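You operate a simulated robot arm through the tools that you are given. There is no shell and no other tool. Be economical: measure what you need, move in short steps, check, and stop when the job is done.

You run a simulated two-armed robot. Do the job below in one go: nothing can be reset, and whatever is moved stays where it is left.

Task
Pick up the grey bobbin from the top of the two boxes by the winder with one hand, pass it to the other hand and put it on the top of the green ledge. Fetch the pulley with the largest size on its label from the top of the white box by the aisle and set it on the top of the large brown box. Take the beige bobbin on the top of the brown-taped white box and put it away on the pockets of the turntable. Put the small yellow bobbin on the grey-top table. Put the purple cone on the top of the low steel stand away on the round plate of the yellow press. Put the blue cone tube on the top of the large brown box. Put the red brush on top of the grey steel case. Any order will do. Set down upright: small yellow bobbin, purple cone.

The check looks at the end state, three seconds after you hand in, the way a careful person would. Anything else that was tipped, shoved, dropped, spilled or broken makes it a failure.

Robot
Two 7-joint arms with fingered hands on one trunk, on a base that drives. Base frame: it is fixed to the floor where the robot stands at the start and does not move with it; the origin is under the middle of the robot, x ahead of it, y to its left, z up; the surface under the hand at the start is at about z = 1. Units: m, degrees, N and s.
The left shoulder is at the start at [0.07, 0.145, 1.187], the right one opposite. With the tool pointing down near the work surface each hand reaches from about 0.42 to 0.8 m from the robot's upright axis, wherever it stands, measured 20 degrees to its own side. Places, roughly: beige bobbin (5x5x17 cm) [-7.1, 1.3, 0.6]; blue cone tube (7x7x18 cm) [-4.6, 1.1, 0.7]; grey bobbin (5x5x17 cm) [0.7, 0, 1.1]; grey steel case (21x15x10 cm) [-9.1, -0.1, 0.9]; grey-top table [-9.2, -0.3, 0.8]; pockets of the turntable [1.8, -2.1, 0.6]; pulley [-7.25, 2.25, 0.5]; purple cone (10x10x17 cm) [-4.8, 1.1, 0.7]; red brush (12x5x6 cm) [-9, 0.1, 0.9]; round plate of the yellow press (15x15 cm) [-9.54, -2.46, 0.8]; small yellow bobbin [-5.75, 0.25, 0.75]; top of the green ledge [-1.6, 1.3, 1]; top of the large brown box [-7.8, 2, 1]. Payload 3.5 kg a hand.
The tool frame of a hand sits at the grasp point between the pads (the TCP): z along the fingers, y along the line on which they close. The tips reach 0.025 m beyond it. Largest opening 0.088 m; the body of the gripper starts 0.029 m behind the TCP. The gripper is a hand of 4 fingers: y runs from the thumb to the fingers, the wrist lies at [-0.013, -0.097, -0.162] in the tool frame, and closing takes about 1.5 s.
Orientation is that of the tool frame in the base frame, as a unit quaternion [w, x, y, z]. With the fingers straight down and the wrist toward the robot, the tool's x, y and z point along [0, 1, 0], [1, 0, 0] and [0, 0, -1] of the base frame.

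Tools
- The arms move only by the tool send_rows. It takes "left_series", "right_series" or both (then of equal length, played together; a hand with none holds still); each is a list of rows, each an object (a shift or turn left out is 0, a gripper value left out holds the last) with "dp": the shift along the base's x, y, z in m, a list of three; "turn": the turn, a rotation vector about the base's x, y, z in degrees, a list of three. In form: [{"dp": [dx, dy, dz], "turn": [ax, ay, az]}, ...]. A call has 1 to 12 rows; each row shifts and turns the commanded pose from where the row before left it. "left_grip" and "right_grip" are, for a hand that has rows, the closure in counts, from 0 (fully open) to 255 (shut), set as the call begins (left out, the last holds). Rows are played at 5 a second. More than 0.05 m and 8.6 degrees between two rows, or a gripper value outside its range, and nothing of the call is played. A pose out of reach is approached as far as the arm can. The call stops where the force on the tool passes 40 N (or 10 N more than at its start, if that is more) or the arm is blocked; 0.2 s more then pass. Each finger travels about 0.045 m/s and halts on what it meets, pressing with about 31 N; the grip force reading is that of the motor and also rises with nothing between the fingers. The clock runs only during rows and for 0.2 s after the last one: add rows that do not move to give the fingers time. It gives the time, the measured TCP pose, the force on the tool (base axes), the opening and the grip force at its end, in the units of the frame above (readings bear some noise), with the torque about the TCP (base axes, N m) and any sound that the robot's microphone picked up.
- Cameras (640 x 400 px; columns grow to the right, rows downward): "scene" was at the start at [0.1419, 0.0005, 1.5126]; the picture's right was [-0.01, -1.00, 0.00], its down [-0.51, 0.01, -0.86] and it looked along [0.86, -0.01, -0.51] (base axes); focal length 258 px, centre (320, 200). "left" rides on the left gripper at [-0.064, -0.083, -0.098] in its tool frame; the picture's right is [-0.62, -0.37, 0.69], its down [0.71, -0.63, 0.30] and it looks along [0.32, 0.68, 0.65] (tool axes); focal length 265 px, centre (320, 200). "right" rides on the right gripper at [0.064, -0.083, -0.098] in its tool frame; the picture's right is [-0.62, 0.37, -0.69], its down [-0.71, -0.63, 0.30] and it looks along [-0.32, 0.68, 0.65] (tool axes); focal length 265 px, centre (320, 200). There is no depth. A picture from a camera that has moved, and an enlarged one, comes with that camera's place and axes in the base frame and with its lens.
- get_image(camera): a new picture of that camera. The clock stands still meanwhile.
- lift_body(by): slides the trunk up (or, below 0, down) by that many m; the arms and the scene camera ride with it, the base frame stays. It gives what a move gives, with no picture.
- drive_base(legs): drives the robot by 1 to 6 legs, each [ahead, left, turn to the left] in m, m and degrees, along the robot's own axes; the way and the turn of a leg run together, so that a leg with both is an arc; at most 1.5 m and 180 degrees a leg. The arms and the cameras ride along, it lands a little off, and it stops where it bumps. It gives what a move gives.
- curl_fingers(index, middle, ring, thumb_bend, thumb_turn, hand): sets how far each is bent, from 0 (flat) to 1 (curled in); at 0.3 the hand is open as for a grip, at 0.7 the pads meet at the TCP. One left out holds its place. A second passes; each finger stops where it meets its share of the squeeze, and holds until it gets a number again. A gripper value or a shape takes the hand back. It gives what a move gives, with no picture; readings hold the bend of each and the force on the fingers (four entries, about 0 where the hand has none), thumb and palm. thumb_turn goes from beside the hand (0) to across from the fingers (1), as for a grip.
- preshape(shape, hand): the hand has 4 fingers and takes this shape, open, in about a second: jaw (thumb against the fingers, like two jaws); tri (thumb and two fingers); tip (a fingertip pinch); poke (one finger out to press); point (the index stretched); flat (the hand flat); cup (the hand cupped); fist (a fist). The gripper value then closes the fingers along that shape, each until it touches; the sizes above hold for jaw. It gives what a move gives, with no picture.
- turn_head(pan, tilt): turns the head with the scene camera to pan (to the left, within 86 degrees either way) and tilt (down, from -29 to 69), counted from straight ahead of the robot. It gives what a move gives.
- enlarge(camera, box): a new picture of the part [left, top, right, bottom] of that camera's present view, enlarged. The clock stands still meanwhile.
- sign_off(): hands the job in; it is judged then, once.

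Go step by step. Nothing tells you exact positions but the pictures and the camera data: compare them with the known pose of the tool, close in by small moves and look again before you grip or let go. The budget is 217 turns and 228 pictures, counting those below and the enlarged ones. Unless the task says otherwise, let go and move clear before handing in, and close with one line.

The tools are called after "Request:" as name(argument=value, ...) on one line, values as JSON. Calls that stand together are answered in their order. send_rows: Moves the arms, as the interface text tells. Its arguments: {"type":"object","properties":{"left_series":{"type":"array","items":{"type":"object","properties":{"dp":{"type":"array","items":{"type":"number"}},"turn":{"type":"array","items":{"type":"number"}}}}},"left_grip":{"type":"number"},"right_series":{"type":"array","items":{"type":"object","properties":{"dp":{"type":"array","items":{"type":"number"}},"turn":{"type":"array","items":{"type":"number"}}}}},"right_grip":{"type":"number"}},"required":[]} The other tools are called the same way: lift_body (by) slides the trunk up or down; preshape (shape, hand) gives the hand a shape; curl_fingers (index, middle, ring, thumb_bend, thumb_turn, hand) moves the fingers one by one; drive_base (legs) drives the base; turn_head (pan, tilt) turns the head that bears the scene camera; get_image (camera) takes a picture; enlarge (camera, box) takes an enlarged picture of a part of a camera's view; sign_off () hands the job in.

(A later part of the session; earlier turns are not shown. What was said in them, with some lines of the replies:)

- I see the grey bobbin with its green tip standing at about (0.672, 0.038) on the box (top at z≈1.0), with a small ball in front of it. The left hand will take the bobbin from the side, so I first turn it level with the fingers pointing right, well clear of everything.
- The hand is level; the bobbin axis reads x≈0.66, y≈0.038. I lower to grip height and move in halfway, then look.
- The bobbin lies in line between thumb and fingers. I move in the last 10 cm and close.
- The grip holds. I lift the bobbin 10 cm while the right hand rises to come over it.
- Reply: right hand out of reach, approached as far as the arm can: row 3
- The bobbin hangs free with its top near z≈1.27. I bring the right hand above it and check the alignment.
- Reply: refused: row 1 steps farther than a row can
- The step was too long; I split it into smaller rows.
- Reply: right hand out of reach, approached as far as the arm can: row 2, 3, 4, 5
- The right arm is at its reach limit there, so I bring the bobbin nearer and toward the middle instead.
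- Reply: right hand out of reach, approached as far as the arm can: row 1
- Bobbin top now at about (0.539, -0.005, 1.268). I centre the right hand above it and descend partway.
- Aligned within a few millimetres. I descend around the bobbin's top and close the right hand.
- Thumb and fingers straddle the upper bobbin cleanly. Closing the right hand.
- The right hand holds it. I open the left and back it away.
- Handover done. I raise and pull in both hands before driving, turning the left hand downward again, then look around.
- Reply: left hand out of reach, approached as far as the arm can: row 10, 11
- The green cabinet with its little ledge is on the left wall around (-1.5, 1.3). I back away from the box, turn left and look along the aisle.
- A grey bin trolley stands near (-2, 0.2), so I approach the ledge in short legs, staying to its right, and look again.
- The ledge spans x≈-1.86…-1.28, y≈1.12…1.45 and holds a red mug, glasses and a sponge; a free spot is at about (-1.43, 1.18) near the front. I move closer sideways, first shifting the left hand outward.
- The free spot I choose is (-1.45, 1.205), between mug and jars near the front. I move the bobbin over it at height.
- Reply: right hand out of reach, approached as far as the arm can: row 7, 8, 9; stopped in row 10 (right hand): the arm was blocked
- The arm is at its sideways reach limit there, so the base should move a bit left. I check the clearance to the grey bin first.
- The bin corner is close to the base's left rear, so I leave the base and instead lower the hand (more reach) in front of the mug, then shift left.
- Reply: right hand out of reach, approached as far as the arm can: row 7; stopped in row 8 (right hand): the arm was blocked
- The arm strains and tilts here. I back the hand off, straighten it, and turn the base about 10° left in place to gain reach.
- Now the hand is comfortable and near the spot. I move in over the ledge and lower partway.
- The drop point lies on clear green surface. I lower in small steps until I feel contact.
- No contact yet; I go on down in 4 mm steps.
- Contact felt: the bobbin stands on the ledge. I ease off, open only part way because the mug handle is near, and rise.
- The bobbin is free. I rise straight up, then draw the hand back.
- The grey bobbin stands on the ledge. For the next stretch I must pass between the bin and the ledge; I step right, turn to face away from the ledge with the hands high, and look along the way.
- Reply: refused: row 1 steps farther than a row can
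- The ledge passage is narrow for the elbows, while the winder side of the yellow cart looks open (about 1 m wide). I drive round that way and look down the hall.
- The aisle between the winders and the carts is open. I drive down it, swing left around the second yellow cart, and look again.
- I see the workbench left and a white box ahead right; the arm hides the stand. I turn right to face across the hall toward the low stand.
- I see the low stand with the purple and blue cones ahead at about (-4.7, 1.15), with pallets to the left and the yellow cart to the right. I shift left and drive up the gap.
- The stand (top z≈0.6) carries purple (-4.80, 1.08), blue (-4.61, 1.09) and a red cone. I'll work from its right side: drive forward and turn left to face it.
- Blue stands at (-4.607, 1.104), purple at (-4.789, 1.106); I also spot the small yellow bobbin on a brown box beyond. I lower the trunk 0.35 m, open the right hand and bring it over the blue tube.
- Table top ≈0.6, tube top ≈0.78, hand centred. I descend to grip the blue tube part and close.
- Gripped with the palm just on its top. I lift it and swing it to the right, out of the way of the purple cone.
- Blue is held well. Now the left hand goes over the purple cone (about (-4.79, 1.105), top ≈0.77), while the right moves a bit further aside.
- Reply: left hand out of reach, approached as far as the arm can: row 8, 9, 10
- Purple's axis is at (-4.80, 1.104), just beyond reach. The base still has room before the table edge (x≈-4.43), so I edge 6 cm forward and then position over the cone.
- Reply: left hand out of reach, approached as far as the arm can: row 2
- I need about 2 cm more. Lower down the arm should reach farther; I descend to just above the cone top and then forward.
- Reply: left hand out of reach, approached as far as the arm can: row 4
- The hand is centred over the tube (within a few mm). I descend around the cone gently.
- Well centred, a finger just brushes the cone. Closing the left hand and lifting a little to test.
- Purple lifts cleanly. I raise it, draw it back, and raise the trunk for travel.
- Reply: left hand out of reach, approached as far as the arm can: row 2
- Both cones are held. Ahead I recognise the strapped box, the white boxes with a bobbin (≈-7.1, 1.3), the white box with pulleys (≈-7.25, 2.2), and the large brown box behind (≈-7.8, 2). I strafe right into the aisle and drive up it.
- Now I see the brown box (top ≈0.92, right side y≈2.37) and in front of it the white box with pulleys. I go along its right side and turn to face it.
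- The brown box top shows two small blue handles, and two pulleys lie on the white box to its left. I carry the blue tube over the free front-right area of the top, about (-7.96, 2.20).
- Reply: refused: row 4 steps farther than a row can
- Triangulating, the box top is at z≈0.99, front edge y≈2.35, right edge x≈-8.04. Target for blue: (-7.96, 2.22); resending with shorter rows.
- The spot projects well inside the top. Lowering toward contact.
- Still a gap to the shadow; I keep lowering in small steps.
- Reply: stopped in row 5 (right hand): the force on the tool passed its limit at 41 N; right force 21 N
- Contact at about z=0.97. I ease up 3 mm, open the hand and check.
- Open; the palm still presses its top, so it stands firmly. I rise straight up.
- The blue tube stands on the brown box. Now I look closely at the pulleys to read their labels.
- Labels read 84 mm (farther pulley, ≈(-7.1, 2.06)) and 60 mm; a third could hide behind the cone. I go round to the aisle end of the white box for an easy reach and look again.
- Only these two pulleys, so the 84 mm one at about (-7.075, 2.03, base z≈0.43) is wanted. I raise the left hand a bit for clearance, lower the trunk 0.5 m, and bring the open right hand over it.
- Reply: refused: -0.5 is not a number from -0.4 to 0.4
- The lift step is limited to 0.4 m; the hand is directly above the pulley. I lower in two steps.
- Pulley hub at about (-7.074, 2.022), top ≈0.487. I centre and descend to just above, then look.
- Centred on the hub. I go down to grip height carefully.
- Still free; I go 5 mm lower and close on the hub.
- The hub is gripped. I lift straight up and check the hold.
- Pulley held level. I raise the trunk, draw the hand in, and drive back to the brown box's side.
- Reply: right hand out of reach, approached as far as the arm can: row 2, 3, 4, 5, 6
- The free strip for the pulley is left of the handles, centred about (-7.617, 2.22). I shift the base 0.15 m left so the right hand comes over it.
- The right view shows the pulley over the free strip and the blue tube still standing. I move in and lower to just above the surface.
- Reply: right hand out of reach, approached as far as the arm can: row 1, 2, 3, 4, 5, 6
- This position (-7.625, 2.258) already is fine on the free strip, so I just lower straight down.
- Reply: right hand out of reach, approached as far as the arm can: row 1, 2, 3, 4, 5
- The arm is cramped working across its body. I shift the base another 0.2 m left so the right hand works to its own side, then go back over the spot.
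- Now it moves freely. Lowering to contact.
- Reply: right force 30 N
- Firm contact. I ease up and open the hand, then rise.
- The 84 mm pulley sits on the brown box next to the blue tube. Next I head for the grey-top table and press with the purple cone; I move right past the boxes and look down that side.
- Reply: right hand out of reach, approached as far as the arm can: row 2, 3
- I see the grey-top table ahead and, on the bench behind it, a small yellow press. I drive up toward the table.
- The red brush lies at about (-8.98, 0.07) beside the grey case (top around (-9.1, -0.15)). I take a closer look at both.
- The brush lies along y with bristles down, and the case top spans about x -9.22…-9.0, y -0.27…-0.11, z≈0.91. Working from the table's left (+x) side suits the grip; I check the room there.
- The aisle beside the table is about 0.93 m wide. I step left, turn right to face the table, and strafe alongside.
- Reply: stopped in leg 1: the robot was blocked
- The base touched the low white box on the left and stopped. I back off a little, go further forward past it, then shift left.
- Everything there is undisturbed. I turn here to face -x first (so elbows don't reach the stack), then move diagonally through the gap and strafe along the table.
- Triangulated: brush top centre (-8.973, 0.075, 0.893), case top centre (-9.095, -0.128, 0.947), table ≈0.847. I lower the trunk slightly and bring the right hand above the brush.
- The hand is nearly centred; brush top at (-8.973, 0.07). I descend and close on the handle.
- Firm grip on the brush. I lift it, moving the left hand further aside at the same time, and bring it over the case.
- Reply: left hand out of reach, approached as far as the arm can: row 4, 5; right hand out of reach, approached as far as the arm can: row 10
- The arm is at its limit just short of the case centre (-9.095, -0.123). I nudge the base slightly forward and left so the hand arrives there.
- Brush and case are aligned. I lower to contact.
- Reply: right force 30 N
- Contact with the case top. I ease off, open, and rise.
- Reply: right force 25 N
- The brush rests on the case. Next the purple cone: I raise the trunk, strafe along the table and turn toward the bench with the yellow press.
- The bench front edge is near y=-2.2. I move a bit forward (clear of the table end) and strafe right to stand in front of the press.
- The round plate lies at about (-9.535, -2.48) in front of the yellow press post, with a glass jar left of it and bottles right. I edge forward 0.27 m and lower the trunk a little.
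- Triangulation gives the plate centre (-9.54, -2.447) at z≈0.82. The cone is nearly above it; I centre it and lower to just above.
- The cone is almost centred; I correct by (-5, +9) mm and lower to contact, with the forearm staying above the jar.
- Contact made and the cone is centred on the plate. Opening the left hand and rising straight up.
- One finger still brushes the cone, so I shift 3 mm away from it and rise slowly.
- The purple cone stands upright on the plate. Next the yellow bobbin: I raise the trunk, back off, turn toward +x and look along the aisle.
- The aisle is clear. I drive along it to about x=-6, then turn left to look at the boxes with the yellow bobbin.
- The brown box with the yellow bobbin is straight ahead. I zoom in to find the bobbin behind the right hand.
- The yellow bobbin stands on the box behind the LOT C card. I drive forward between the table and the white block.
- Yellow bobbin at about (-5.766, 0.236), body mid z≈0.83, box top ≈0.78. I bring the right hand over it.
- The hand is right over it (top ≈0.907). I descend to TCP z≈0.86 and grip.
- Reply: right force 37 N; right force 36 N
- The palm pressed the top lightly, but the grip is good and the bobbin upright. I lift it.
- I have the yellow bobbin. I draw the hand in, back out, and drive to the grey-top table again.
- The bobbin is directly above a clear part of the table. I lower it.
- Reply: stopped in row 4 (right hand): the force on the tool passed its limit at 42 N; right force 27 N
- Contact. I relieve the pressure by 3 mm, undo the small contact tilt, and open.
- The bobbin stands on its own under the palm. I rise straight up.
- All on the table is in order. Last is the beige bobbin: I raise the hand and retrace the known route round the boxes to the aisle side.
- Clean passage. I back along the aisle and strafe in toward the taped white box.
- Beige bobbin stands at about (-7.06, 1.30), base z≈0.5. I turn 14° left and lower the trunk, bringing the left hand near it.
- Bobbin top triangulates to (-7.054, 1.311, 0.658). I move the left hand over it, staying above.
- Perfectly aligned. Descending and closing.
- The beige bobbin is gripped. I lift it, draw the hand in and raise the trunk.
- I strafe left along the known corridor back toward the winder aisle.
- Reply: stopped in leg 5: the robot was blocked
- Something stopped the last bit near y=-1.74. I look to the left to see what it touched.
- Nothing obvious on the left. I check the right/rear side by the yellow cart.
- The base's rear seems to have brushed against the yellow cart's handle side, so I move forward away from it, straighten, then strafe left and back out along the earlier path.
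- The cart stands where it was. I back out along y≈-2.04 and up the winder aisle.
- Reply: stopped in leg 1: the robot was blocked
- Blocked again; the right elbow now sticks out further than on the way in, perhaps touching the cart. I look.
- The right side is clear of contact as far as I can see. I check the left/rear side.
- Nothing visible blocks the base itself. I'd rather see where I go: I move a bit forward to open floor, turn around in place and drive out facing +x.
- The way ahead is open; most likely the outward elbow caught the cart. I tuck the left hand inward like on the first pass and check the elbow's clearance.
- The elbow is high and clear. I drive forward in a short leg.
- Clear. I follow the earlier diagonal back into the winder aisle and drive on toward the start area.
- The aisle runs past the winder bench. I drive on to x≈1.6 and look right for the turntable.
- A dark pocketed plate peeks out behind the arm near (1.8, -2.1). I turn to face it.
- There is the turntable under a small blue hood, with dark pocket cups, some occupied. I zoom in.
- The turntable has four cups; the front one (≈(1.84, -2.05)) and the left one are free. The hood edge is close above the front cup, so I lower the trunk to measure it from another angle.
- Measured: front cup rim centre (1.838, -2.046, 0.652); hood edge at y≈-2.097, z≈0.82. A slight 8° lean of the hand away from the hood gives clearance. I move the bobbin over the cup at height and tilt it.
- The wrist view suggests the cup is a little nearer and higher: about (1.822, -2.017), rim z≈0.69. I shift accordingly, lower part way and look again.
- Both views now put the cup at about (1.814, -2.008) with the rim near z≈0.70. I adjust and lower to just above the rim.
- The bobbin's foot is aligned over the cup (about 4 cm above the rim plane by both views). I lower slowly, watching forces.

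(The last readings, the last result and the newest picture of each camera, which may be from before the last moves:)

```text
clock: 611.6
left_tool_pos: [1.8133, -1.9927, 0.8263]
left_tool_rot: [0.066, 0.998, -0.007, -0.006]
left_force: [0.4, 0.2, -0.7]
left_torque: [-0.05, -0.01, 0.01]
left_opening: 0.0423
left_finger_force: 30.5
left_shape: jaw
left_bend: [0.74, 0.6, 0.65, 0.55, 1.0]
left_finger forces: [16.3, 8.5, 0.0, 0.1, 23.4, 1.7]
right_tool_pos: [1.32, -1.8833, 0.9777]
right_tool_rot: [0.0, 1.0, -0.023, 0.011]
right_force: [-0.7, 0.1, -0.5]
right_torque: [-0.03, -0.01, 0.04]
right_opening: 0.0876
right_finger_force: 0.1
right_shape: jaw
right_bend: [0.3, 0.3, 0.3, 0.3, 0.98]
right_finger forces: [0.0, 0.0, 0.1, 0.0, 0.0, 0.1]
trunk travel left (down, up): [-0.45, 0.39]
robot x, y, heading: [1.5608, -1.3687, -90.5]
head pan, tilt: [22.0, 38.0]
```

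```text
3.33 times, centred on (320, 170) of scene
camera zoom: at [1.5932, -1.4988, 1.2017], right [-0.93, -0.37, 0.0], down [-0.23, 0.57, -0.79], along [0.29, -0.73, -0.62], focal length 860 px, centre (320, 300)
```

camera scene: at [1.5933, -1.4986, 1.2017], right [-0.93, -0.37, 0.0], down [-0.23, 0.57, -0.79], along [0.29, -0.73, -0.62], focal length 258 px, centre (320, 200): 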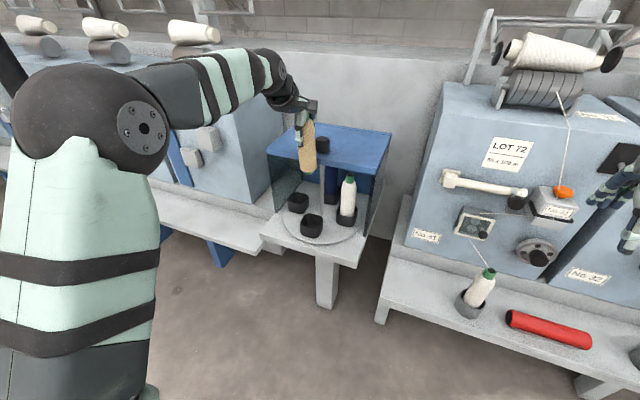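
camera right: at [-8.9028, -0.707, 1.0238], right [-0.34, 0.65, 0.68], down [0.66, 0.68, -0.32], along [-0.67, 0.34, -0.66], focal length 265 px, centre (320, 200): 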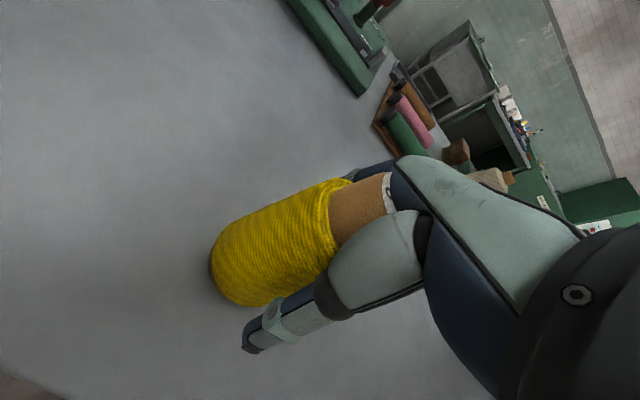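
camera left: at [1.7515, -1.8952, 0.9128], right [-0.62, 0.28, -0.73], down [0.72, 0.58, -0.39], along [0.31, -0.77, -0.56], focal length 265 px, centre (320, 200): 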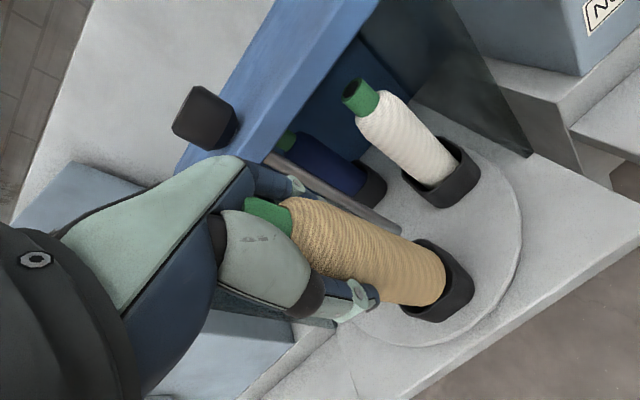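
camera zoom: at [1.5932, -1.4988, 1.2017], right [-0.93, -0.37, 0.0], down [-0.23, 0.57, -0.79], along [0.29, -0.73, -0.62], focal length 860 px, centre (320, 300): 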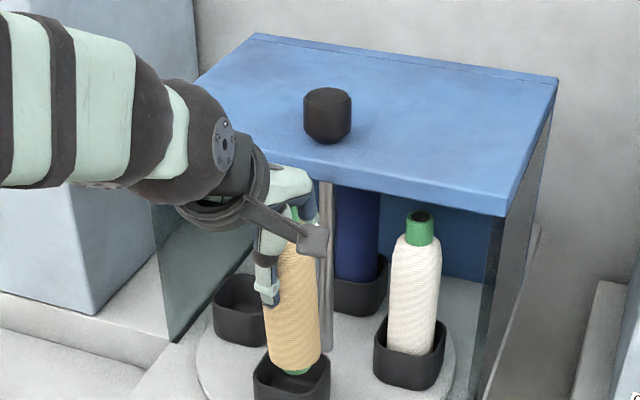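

The foot is right at the cup opening and the hand stays in front of the hood. Lowering into the cup.

Request:
send_rows(left_series=[{"dp": [0, 0, -0.01]}, {"dp": [0, 0, -0.01]}, {"dp": [0, 0, -0.008]}, {}])

Request:
get_image(camera="left")

Request:
enlarge(camera="scene", box=[260, 130, 380, 250])

```text
clock: 612.6
left_tool_pos: [1.8127, -1.9927, 0.7978]
left_tool_rot: [0.065, 0.998, -0.007, -0.005]
left_force: [0.0, 0.1, 1.2]
left_torque: [0.04, -0.01, 0.04]
left_opening: 0.0419
left_finger_force: 31.2
left_shape: jaw
left_bend: [0.74, 0.6, 0.65, 0.55, 1.0]
left_finger forces: [16.3, 8.9, 0.0, 0.1, 23.9, 2.0]
right_tool_pos: [1.3202, -1.8837, 0.9776]
right_tool_rot: [-0.001, 1.0, -0.023, 0.012]
right_force: [-0.6, -0.2, -0.4]
right_torque: [-0.01, -0.03, 0.0]
right_opening: 0.0875
right_finger_force: 0.2
right_shape: jaw
right_bend: [0.3, 0.3, 0.3, 0.3, 0.98]
right_finger forces: [0.0, 0.0, 0.0, 0.0, 0.1, 0.1]
trunk travel left (down, up): [-0.45, 0.39]
robot x, y, heading: [1.561, -1.3679, -90.7]
head pan, tilt: [22.0, 38.0]
```

```text
41 pictures are left
camera left: at [1.7514, -1.8956, 0.8855], right [-0.62, 0.28, -0.73], down [0.72, 0.57, -0.39], along [0.31, -0.77, -0.56], focal length 265 px, centre (320, 200)
```

left: 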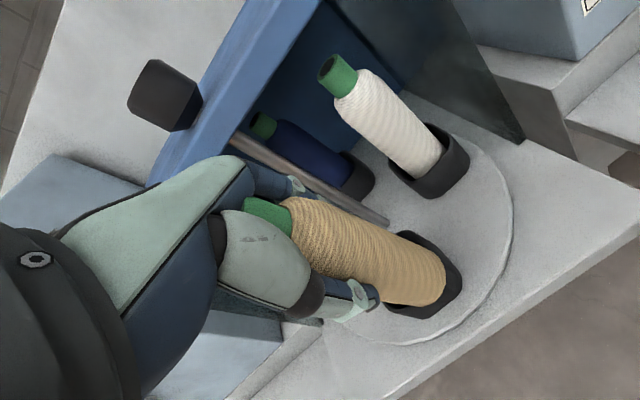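

```text
3.33 times, centred on (320, 190) of scene
camera zoom: at [1.5932, -1.4987, 1.2017], right [-0.93, -0.37, 0.0], down [-0.23, 0.57, -0.79], along [0.29, -0.73, -0.62], focal length 860 px, centre (320, 233)
```

zoom: 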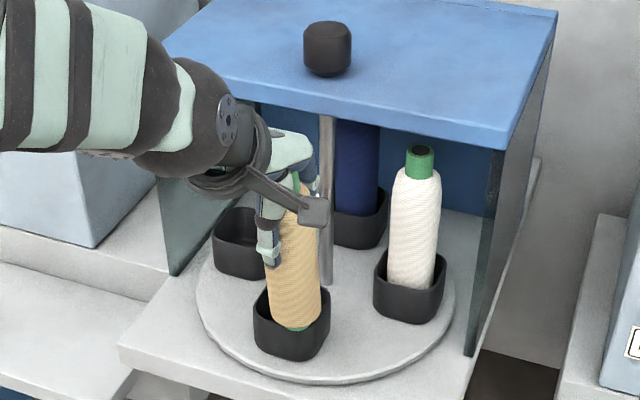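

The foot touches the cup's near rim; it should go about 9 mm further back. I lift slightly, shift and lower again.

Request:
send_rows(left_series=[{"dp": [0, 0, 0.008]}, {"dp": [0, -0.009, 0]}, {"dp": [0, 0, -0.008]}, {"dp": [0, 0, -0.008]}, {"dp": [0, 0, -0.006]}, {}])

Request:
get_image(camera="left")

Request:
enlarge(camera="scene", box=[260, 130, 380, 250])

```text
clock: 614.0
left_tool_pos: [1.8148, -2.0022, 0.7864]
left_tool_rot: [0.068, 0.998, -0.006, -0.005]
left_force: [0.3, -0.8, 9.5]
left_torque: [0.08, -0.08, 0.02]
left_opening: 0.0417
left_finger_force: 30.9
left_shape: jaw
left_bend: [0.74, 0.6, 0.65, 0.55, 1.0]
left_finger forces: [16.9, 9.8, 0.0, 0.0, 24.5, 4.1]
right_tool_pos: [1.3186, -1.8813, 0.9799]
right_tool_rot: [0.001, 1.0, -0.024, 0.012]
right_force: [0.5, -1.2, 0.0]
right_torque: [0.0, 0.0, -0.01]
right_opening: 0.0878
right_finger_force: 0.0
right_shape: jaw
right_bend: [0.3, 0.3, 0.3, 0.3, 0.98]
right_finger forces: [0.0, 0.0, 0.0, 0.1, 0.1, 0.0]
trunk travel left (down, up): [-0.45, 0.39]
robot x, y, heading: [1.5613, -1.3729, -90.7]
head pan, tilt: [22.0, 38.0]
```

```text
39 pictures are left
camera left: at [1.7514, -1.9039, 0.8733], right [-0.62, 0.28, -0.73], down [0.72, 0.57, -0.39], along [0.31, -0.77, -0.56], focal length 265 px, centre (320, 200)
```

left: 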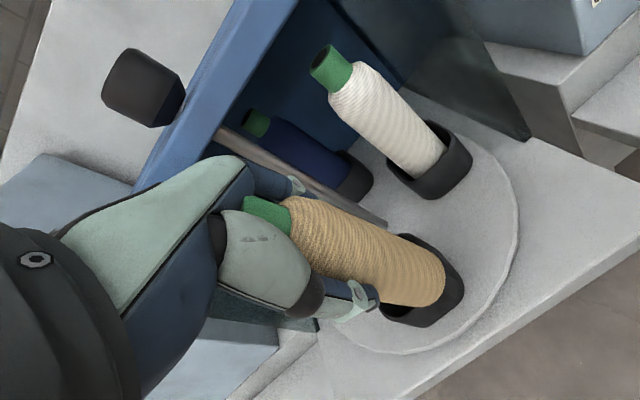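

```text
3.33 times, centred on (320, 190) of scene
camera zoom: at [1.5926, -1.4975, 1.202], right [-0.93, -0.37, 0.0], down [-0.22, 0.57, -0.79], along [0.29, -0.73, -0.61], focal length 860 px, centre (320, 233)
```

zoom: 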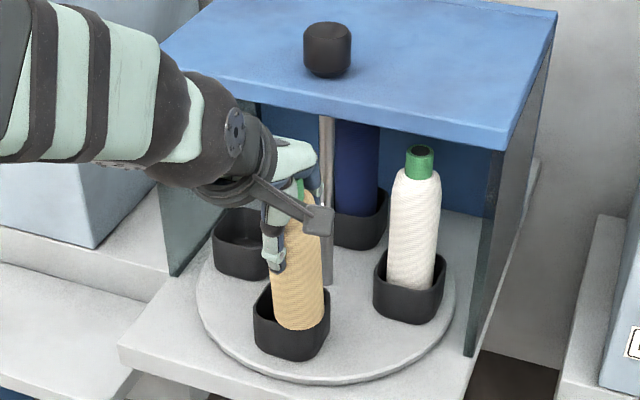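

A firm contact; I need to see whether the foot is inside the cup or on its rim.

Request:
enlarge(camera="scene", box=[290, 190, 340, 240])

Request:
enlarge(camera="left", box=[340, 200, 500, 350])

```text
8.00 times, centred on (315, 215) of scene
camera zoom: at [1.5926, -1.4975, 1.202], right [-0.93, -0.37, 0.0], down [-0.22, 0.57, -0.79], along [0.29, -0.73, -0.61], focal length 2064 px, centre (360, 80)
```

zoom: 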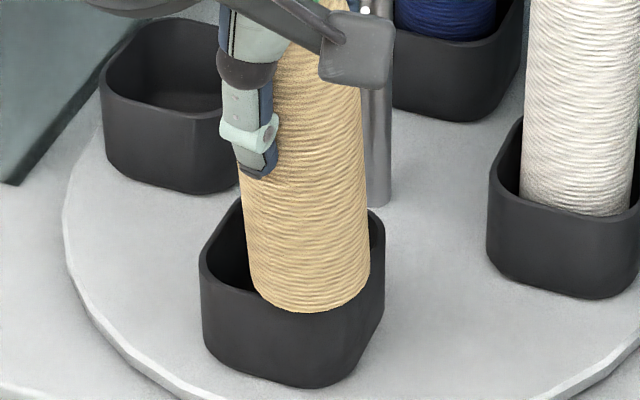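

```text
2.67 times, centred on (420, 275) of left
camera zoom: at [1.7514, -1.9039, 0.8733], right [-0.62, 0.28, -0.73], down [0.72, 0.57, -0.39], along [0.31, -0.77, -0.56], focal length 708 px, centre (53, 0)
```

zoom: 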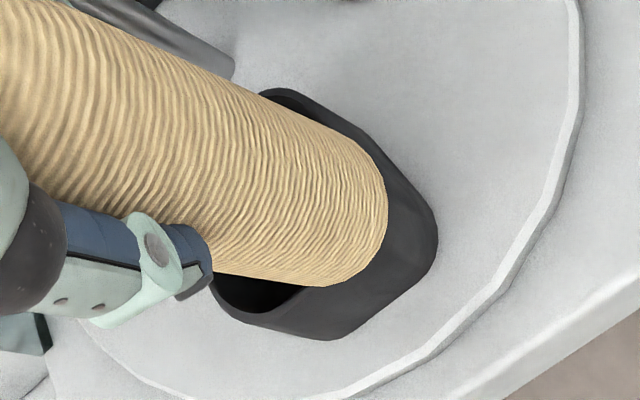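

The foot rests on the cup's near-right rim; the opening centre is about +15 mm in x and -19 mm in y from here. I lift, shift and lower again.

Request:
send_rows(left_series=[{"dp": [0, 0, 0.015]}, {"dp": [0.008, -0.01, 0.005]}, {"dp": [0.007, -0.009, 0]}, {"dp": [0, 0, -0.008]}, {}])

Request:
enlarge(camera="scene", box=[280, 170, 350, 240])

Request:
get_image(camera="left")

```text
clock: 615.2
left_tool_pos: [1.8289, -2.0202, 0.7952]
left_tool_rot: [0.065, 0.998, -0.006, -0.006]
left_force: [0.2, 0.2, -0.7]
left_torque: [0.0, 0.01, 0.02]
left_opening: 0.0417
left_finger_force: 31.2
left_shape: jaw
left_bend: [0.74, 0.6, 0.65, 0.55, 1.0]
left_finger forces: [17.0, 8.7, 0.0, 0.0, 24.6, 2.1]
right_tool_pos: [1.319, -1.8828, 0.9786]
right_tool_rot: [0.0, 1.0, -0.024, 0.012]
right_force: [0.4, -0.2, 1.2]
right_torque: [0.03, 0.01, 0.0]
right_opening: 0.0875
right_finger_force: 0.1
right_shape: jaw
right_bend: [0.3, 0.3, 0.3, 0.3, 0.98]
right_finger forces: [0.0, 0.0, 0.0, 0.0, 0.0, 0.0]
trunk travel left (down, up): [-0.45, 0.39]
robot x, y, heading: [1.5635, -1.3708, -90.8]
head pan, tilt: [22.0, 38.0]
```

```text
5.71 times, centred on (315, 205) of scene
camera zoom: at [1.5934, -1.4991, 1.2016], right [-0.93, -0.37, 0.0], down [-0.23, 0.57, -0.79], along [0.29, -0.73, -0.62], focal length 1474 px, centre (349, 171)
```

zoom: 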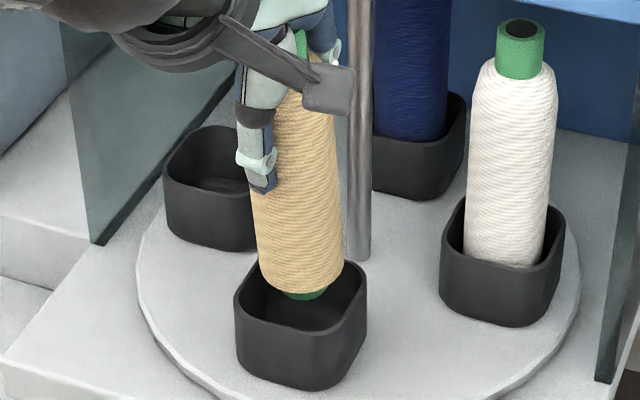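

```text
34 pictures are left
camera left: at [1.7662, -1.9237, 0.8829], right [-0.62, 0.28, -0.73], down [0.72, 0.58, -0.39], along [0.31, -0.77, -0.56], focal length 265 px, centre (320, 200)
```

left: 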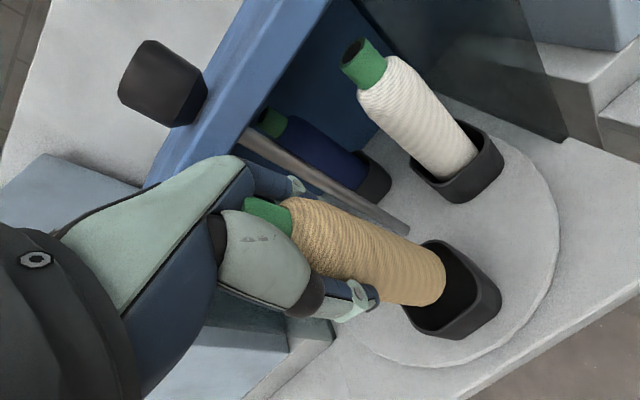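

The foot now hovers over the opening, needing only about +4 mm in x. I shift and lower into the cup.

Request:
send_rows(left_series=[{"dp": [0.004, 0.001, 0]}, {"dp": [0, 0, -0.01]}, {"dp": [0, 0, -0.008]}, {"dp": [0, 0, -0.006]}, {}])

Request:
enlarge(camera="scene", box=[280, 170, 350, 240])

```text
clock: 616.4
left_tool_pos: [1.8334, -2.0197, 0.7721]
left_tool_rot: [0.065, 0.998, -0.007, -0.005]
left_force: [-0.8, 1.0, -1.2]
left_torque: [0.01, 0.0, -0.01]
left_opening: 0.042
left_finger_force: 30.3
left_shape: jaw
left_bend: [0.74, 0.6, 0.65, 0.55, 1.0]
left_finger forces: [16.9, 8.6, 0.0, 0.0, 24.5, 2.2]
right_tool_pos: [1.3204, -1.884, 0.9778]
right_tool_rot: [0.001, 1.0, -0.023, 0.011]
right_force: [-0.2, 0.1, -0.1]
right_torque: [0.01, 0.01, -0.04]
right_opening: 0.0878
right_finger_force: 0.0
right_shape: jaw
right_bend: [0.3, 0.3, 0.3, 0.3, 0.98]
right_finger forces: [0.0, 0.1, 0.0, 0.0, 0.0, 0.0]
trunk travel left (down, up): [-0.45, 0.39]
robot x, y, heading: [1.5627, -1.3714, -90.5]
head pan, tilt: [22.0, 38.0]
```

```text
5.71 times, centred on (315, 205) of scene
camera zoom: at [1.5933, -1.499, 1.2016], right [-0.93, -0.37, 0.0], down [-0.23, 0.57, -0.79], along [0.29, -0.73, -0.62], focal length 1474 px, centre (349, 171)
```

zoom: 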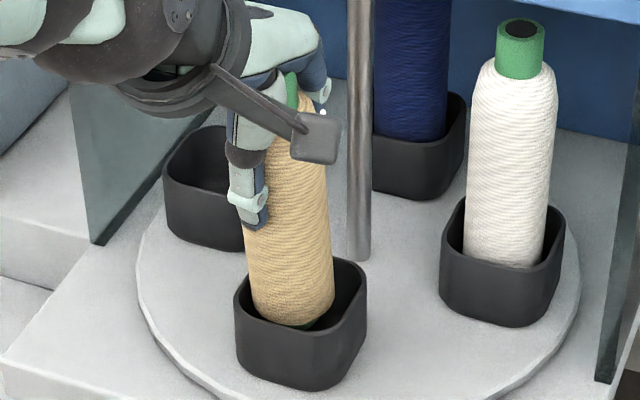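

The foot is entering the cup freely. I continue down in small steps.

Request:
send_rows(left_series=[{"dp": [-0.002, -0.003, -0.008]}, {"dp": [0, 0, -0.008]}, {"dp": [0, 0, -0.007]}, {}])

Request:
enlarge(camera="scene", box=[280, 170, 350, 240])

```text
clock: 617.4
left_tool_pos: [1.8289, -2.0213, 0.7579]
left_tool_rot: [0.073, 0.997, -0.008, -0.005]
left_force: [0.9, -0.2, 24.5]
left_torque: [0.17, -0.04, 0.05]
left_opening: 0.0407
left_finger_force: 31.0
left_shape: jaw
left_bend: [0.74, 0.6, 0.65, 0.55, 1.0]
left_finger forces: [16.9, 11.0, 0.0, 0.1, 25.0, 9.5]
right_tool_pos: [1.3194, -1.8792, 0.9795]
right_tool_rot: [0.002, 1.0, -0.023, 0.012]
right_force: [-1.3, 0.1, -0.4]
right_torque: [0.0, -0.03, -0.01]
right_opening: 0.0875
right_finger_force: 0.1
right_shape: jaw
right_bend: [0.3, 0.3, 0.3, 0.3, 0.98]
right_finger forces: [0.0, 0.1, 0.0, 0.0, 0.1, 0.0]
trunk travel left (down, up): [-0.45, 0.39]
robot x, y, heading: [1.5584, -1.3694, -90.7]
head pan, tilt: [22.0, 38.0]
```

```text
5.71 times, centred on (315, 205) of scene
camera zoom: at [1.5917, -1.4948, 1.2025], right [-0.93, -0.37, 0.0], down [-0.22, 0.57, -0.79], along [0.29, -0.74, -0.61], focal length 1474 px, centre (349, 171)
```

zoom: 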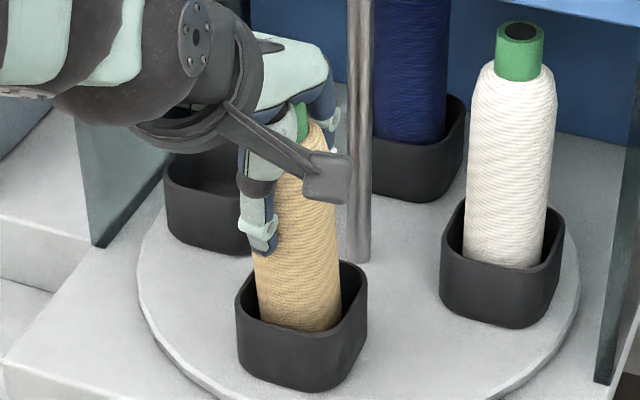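

The foot is down inside the cup. I ease off a little and open the hand only slightly, keeping clear of the hood.

Request:
send_rows(left_series=[{"dp": [0, 0, 0.004]}, {}, {}, {}, {}, {}], left_grip=95)

Request:
get_image(camera="left")

Request:
enlarge(camera="scene", box=[270, 140, 370, 240])

```text
clock: 618.8
left_tool_pos: [1.8293, -2.0201, 0.7557]
left_tool_rot: [0.067, 0.998, -0.007, -0.005]
left_force: [-0.7, -1.1, 19.3]
left_torque: [0.04, 0.08, 0.01]
left_opening: 0.0551
left_finger_force: 0.0
left_shape: jaw
left_bend: [0.29, 0.4, 0.36, 0.63, 1.0]
left_finger forces: [0.0, 0.0, 0.1, 0.0, 0.0, 17.2]
right_tool_pos: [1.3189, -1.8804, 0.9783]
right_tool_rot: [0.003, 1.0, -0.023, 0.012]
right_force: [0.2, 0.3, -0.3]
right_torque: [-0.02, 0.01, 0.02]
right_opening: 0.0875
right_finger_force: 0.1
right_shape: jaw
right_bend: [0.3, 0.3, 0.3, 0.3, 0.98]
right_finger forces: [0.0, 0.1, 0.1, 0.1, 0.1, 0.1]
trunk travel left (down, up): [-0.45, 0.39]
robot x, y, heading: [1.5603, -1.3687, -90.5]
head pan, tilt: [22.0, 38.0]
```

```text
31 pictures are left
camera left: at [1.7675, -1.9228, 0.8426], right [-0.62, 0.28, -0.73], down [0.72, 0.57, -0.39], along [0.31, -0.77, -0.56], focal length 265 px, centre (320, 200)
```

left: 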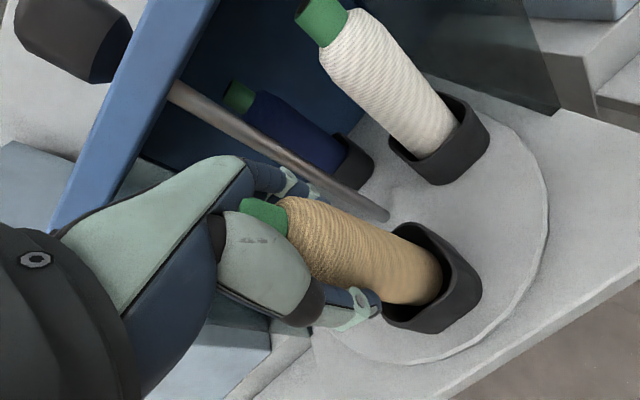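

```text
4.00 times, centred on (320, 190) of scene
camera zoom: at [1.5918, -1.4958, 1.2021], right [-0.93, -0.37, 0.0], down [-0.22, 0.57, -0.79], along [0.29, -0.73, -0.61], focal length 1032 px, centre (320, 240)
```

zoom: 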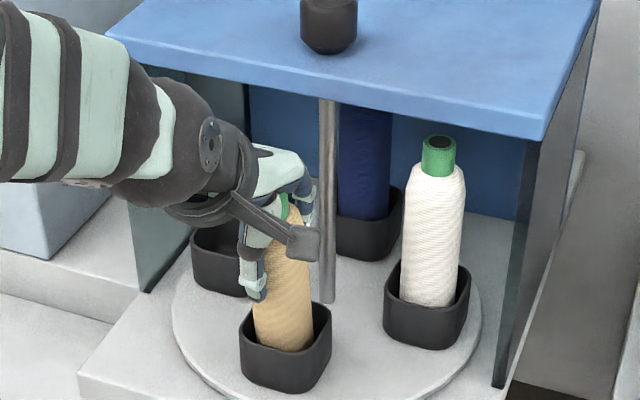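

The hand is open and the bobbin stands in the cup against the palm. I rise slowly along the hand's own axis.

Request:
send_rows(left_series=[{"dp": [0, 0.001, 0.008]}, {"dp": [0, 0.002, 0.012]}, {"dp": [0, 0.003, 0.015]}, {}])

Request:
enlarge(camera="scene", box=[270, 140, 370, 240])

```text
clock: 619.8
left_tool_pos: [1.8306, -2.0162, 0.7879]
left_tool_rot: [0.065, 0.998, -0.006, -0.005]
left_force: [0.1, -0.5, -0.1]
left_torque: [0.01, 0.01, 0.02]
left_opening: 0.0549
left_finger_force: 0.0
left_shape: jaw
left_bend: [0.29, 0.4, 0.36, 0.63, 1.0]
left_finger forces: [0.0, 0.1, 0.1, 0.0, 0.0, 0.1]
right_tool_pos: [1.3195, -1.8829, 0.9779]
right_tool_rot: [0.0, 1.0, -0.023, 0.011]
right_force: [-1.0, -0.4, -0.2]
right_torque: [0.0, 0.0, 0.0]
right_opening: 0.0877
right_finger_force: 0.2
right_shape: jaw
right_bend: [0.3, 0.3, 0.3, 0.3, 0.98]
right_finger forces: [0.0, 0.0, 0.0, 0.0, 0.0, 0.1]
trunk travel left (down, up): [-0.45, 0.39]
robot x, y, heading: [1.5615, -1.369, -90.6]
head pan, tilt: [22.0, 38.0]
```

```text
4.00 times, centred on (320, 190) of scene
camera zoom: at [1.5933, -1.4991, 1.2016], right [-0.93, -0.37, 0.0], down [-0.23, 0.57, -0.79], along [0.29, -0.73, -0.62], focal length 1032 px, centre (320, 240)
```

zoom: 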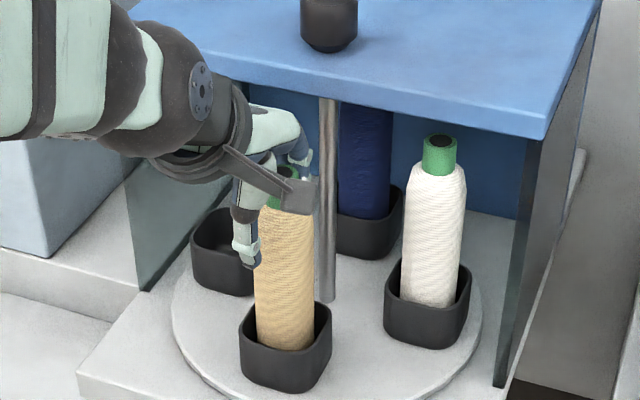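

The bobbin stands upright in the cup and the fingers clear it. I keep rising in small steps until the tips are above it, then draw back.

Request:
send_rows(left_series=[{"dp": [0, 0.003, 0.015]}, {"dp": [0, 0.003, 0.015]}, {"dp": [0, 0.004, 0.015]}, {}])

Request:
enlarge(camera="scene", box=[270, 140, 370, 240])

```text
clock: 620.8
left_tool_pos: [1.8304, -2.0048, 0.8329]
left_tool_rot: [0.065, 0.998, -0.007, -0.006]
left_force: [0.2, 0.2, -0.4]
left_torque: [0.0, 0.01, 0.04]
left_opening: 0.0549
left_finger_force: 0.1
left_shape: jaw
left_bend: [0.29, 0.4, 0.36, 0.63, 1.0]
left_finger forces: [0.0, 0.1, 0.0, 0.0, 0.1, 0.0]
right_tool_pos: [1.3199, -1.8836, 0.9784]
right_tool_rot: [0.0, 1.0, -0.023, 0.011]
right_force: [-1.2, -0.8, 0.7]
right_torque: [0.04, 0.01, 0.0]
right_opening: 0.0877
right_finger_force: 0.1
right_shape: jaw
right_bend: [0.3, 0.3, 0.3, 0.3, 0.98]
right_finger forces: [0.0, 0.0, 0.1, 0.1, 0.1, 0.1]
trunk travel left (down, up): [-0.45, 0.39]
robot x, y, heading: [1.5621, -1.3657, -90.3]
head pan, tilt: [22.0, 38.0]
```

```text
4.00 times, centred on (320, 190) of scene
camera zoom: at [1.5933, -1.4992, 1.2016], right [-0.93, -0.37, 0.0], down [-0.23, 0.57, -0.79], along [0.29, -0.73, -0.62], focal length 1032 px, centre (320, 240)
```

zoom: 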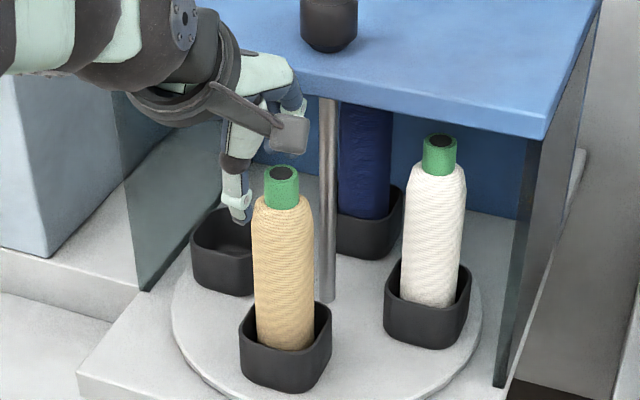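

The beige bobbin stands upright in its cup. I lift clear, draw the hand back and take a final look.

Request:
send_rows(left_series=[{"dp": [0, 0.004, 0.02]}, {"dp": [0, 0.006, 0.03]}, {"dp": [0, 0.015, 0.035]}, {"dp": [0, 0.03, 0.03]}, {"dp": [-0.01, 0.04, 0.02]}, {"dp": [-0.02, 0.03, 0]}, {}])

Request:
drive_base(legs=[[-0.2, 0, 0]])

Request:
get_image(camera="scene")

Request:
enlarge(camera="scene", box=[240, 80, 380, 220])

```text
clock: 622.4
left_tool_pos: [1.8005, -1.8813, 0.9689]
left_tool_rot: [0.065, 0.998, -0.006, -0.006]
left_force: [0.0, 0.1, -0.2]
left_torque: [0.0, 0.0, 0.02]
left_opening: 0.055
left_finger_force: 0.1
left_shape: jaw
left_bend: [0.29, 0.4, 0.36, 0.63, 1.0]
left_finger forces: [0.0, 0.1, 0.0, 0.0, 0.0, 0.0]
right_tool_pos: [1.3203, -1.8832, 0.9786]
right_tool_rot: [0.001, 1.0, -0.024, 0.012]
right_force: [-0.1, -0.8, 0.4]
right_torque: [-0.01, 0.03, 0.01]
right_opening: 0.0878
right_finger_force: 0.1
right_shape: jaw
right_bend: [0.3, 0.3, 0.3, 0.3, 0.98]
right_finger forces: [0.0, 0.0, 0.1, 0.1, 0.0, 0.0]
trunk travel left (down, up): [-0.45, 0.39]
robot x, y, heading: [1.561, -1.3681, -90.3]
head pan, tilt: [22.0, 38.0]
```

```text
clock: 624.0
left_tool_pos: [1.8029, -1.6828, 0.97]
left_tool_rot: [0.066, 0.998, -0.005, -0.005]
left_force: [-0.7, 1.1, 0.5]
left_torque: [-0.02, 0.0, -0.02]
left_opening: 0.0546
left_finger_force: 0.1
left_shape: jaw
left_bend: [0.29, 0.4, 0.36, 0.63, 1.0]
left_finger forces: [0.0, 0.0, 0.0, 0.0, 0.1, 0.0]
right_tool_pos: [1.3231, -1.6854, 0.9788]
right_tool_rot: [0.002, 1.0, -0.023, 0.012]
right_force: [-0.2, 0.6, -0.3]
right_torque: [0.01, 0.01, 0.05]
right_opening: 0.0878
right_finger_force: 0.0
right_shape: jaw
right_bend: [0.3, 0.3, 0.3, 0.3, 0.98]
right_finger forces: [0.0, 0.0, 0.1, 0.0, 0.0, 0.0]
trunk travel left (down, up): [-0.45, 0.39]
robot x, y, heading: [1.5595, -1.1674, -90.5]
head pan, tilt: [22.0, 38.0]
```

```text
27 pictures are left
camera scene: at [1.5951, -1.3001, 1.2017], right [-0.93, -0.37, 0.0], down [-0.23, 0.57, -0.79], along [0.29, -0.73, -0.62], focal length 258 px, centre (320, 200)
```

scene: 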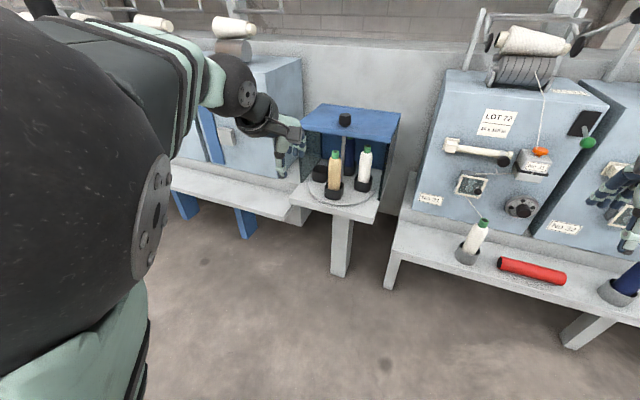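

```text
2.86 times, centred on (310, 150) of scene
camera zoom: at [1.5951, -1.3001, 1.2017], right [-0.93, -0.37, 0.0], down [-0.23, 0.57, -0.79], along [0.29, -0.73, -0.62], focal length 737 px, centre (349, 343)
```

zoom: 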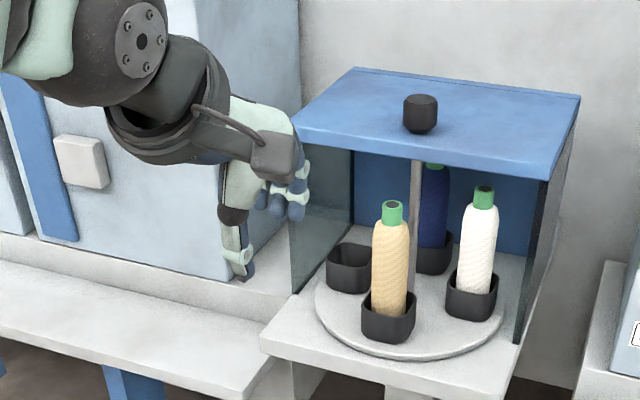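

The beige bobbin stands in its turntable pocket, every other item was seen in place after I let go, and both hands are empty and clear, so I hand in.

Request:
sign_off()

```text
The job is handed in.
```

All seven items were put where the task asked and I saw each one in place after letting go. The base stopped against the low white box by the table and was blocked twice near the yellow cart. I saw nothing moved, though I never found what blocked it by the cart.
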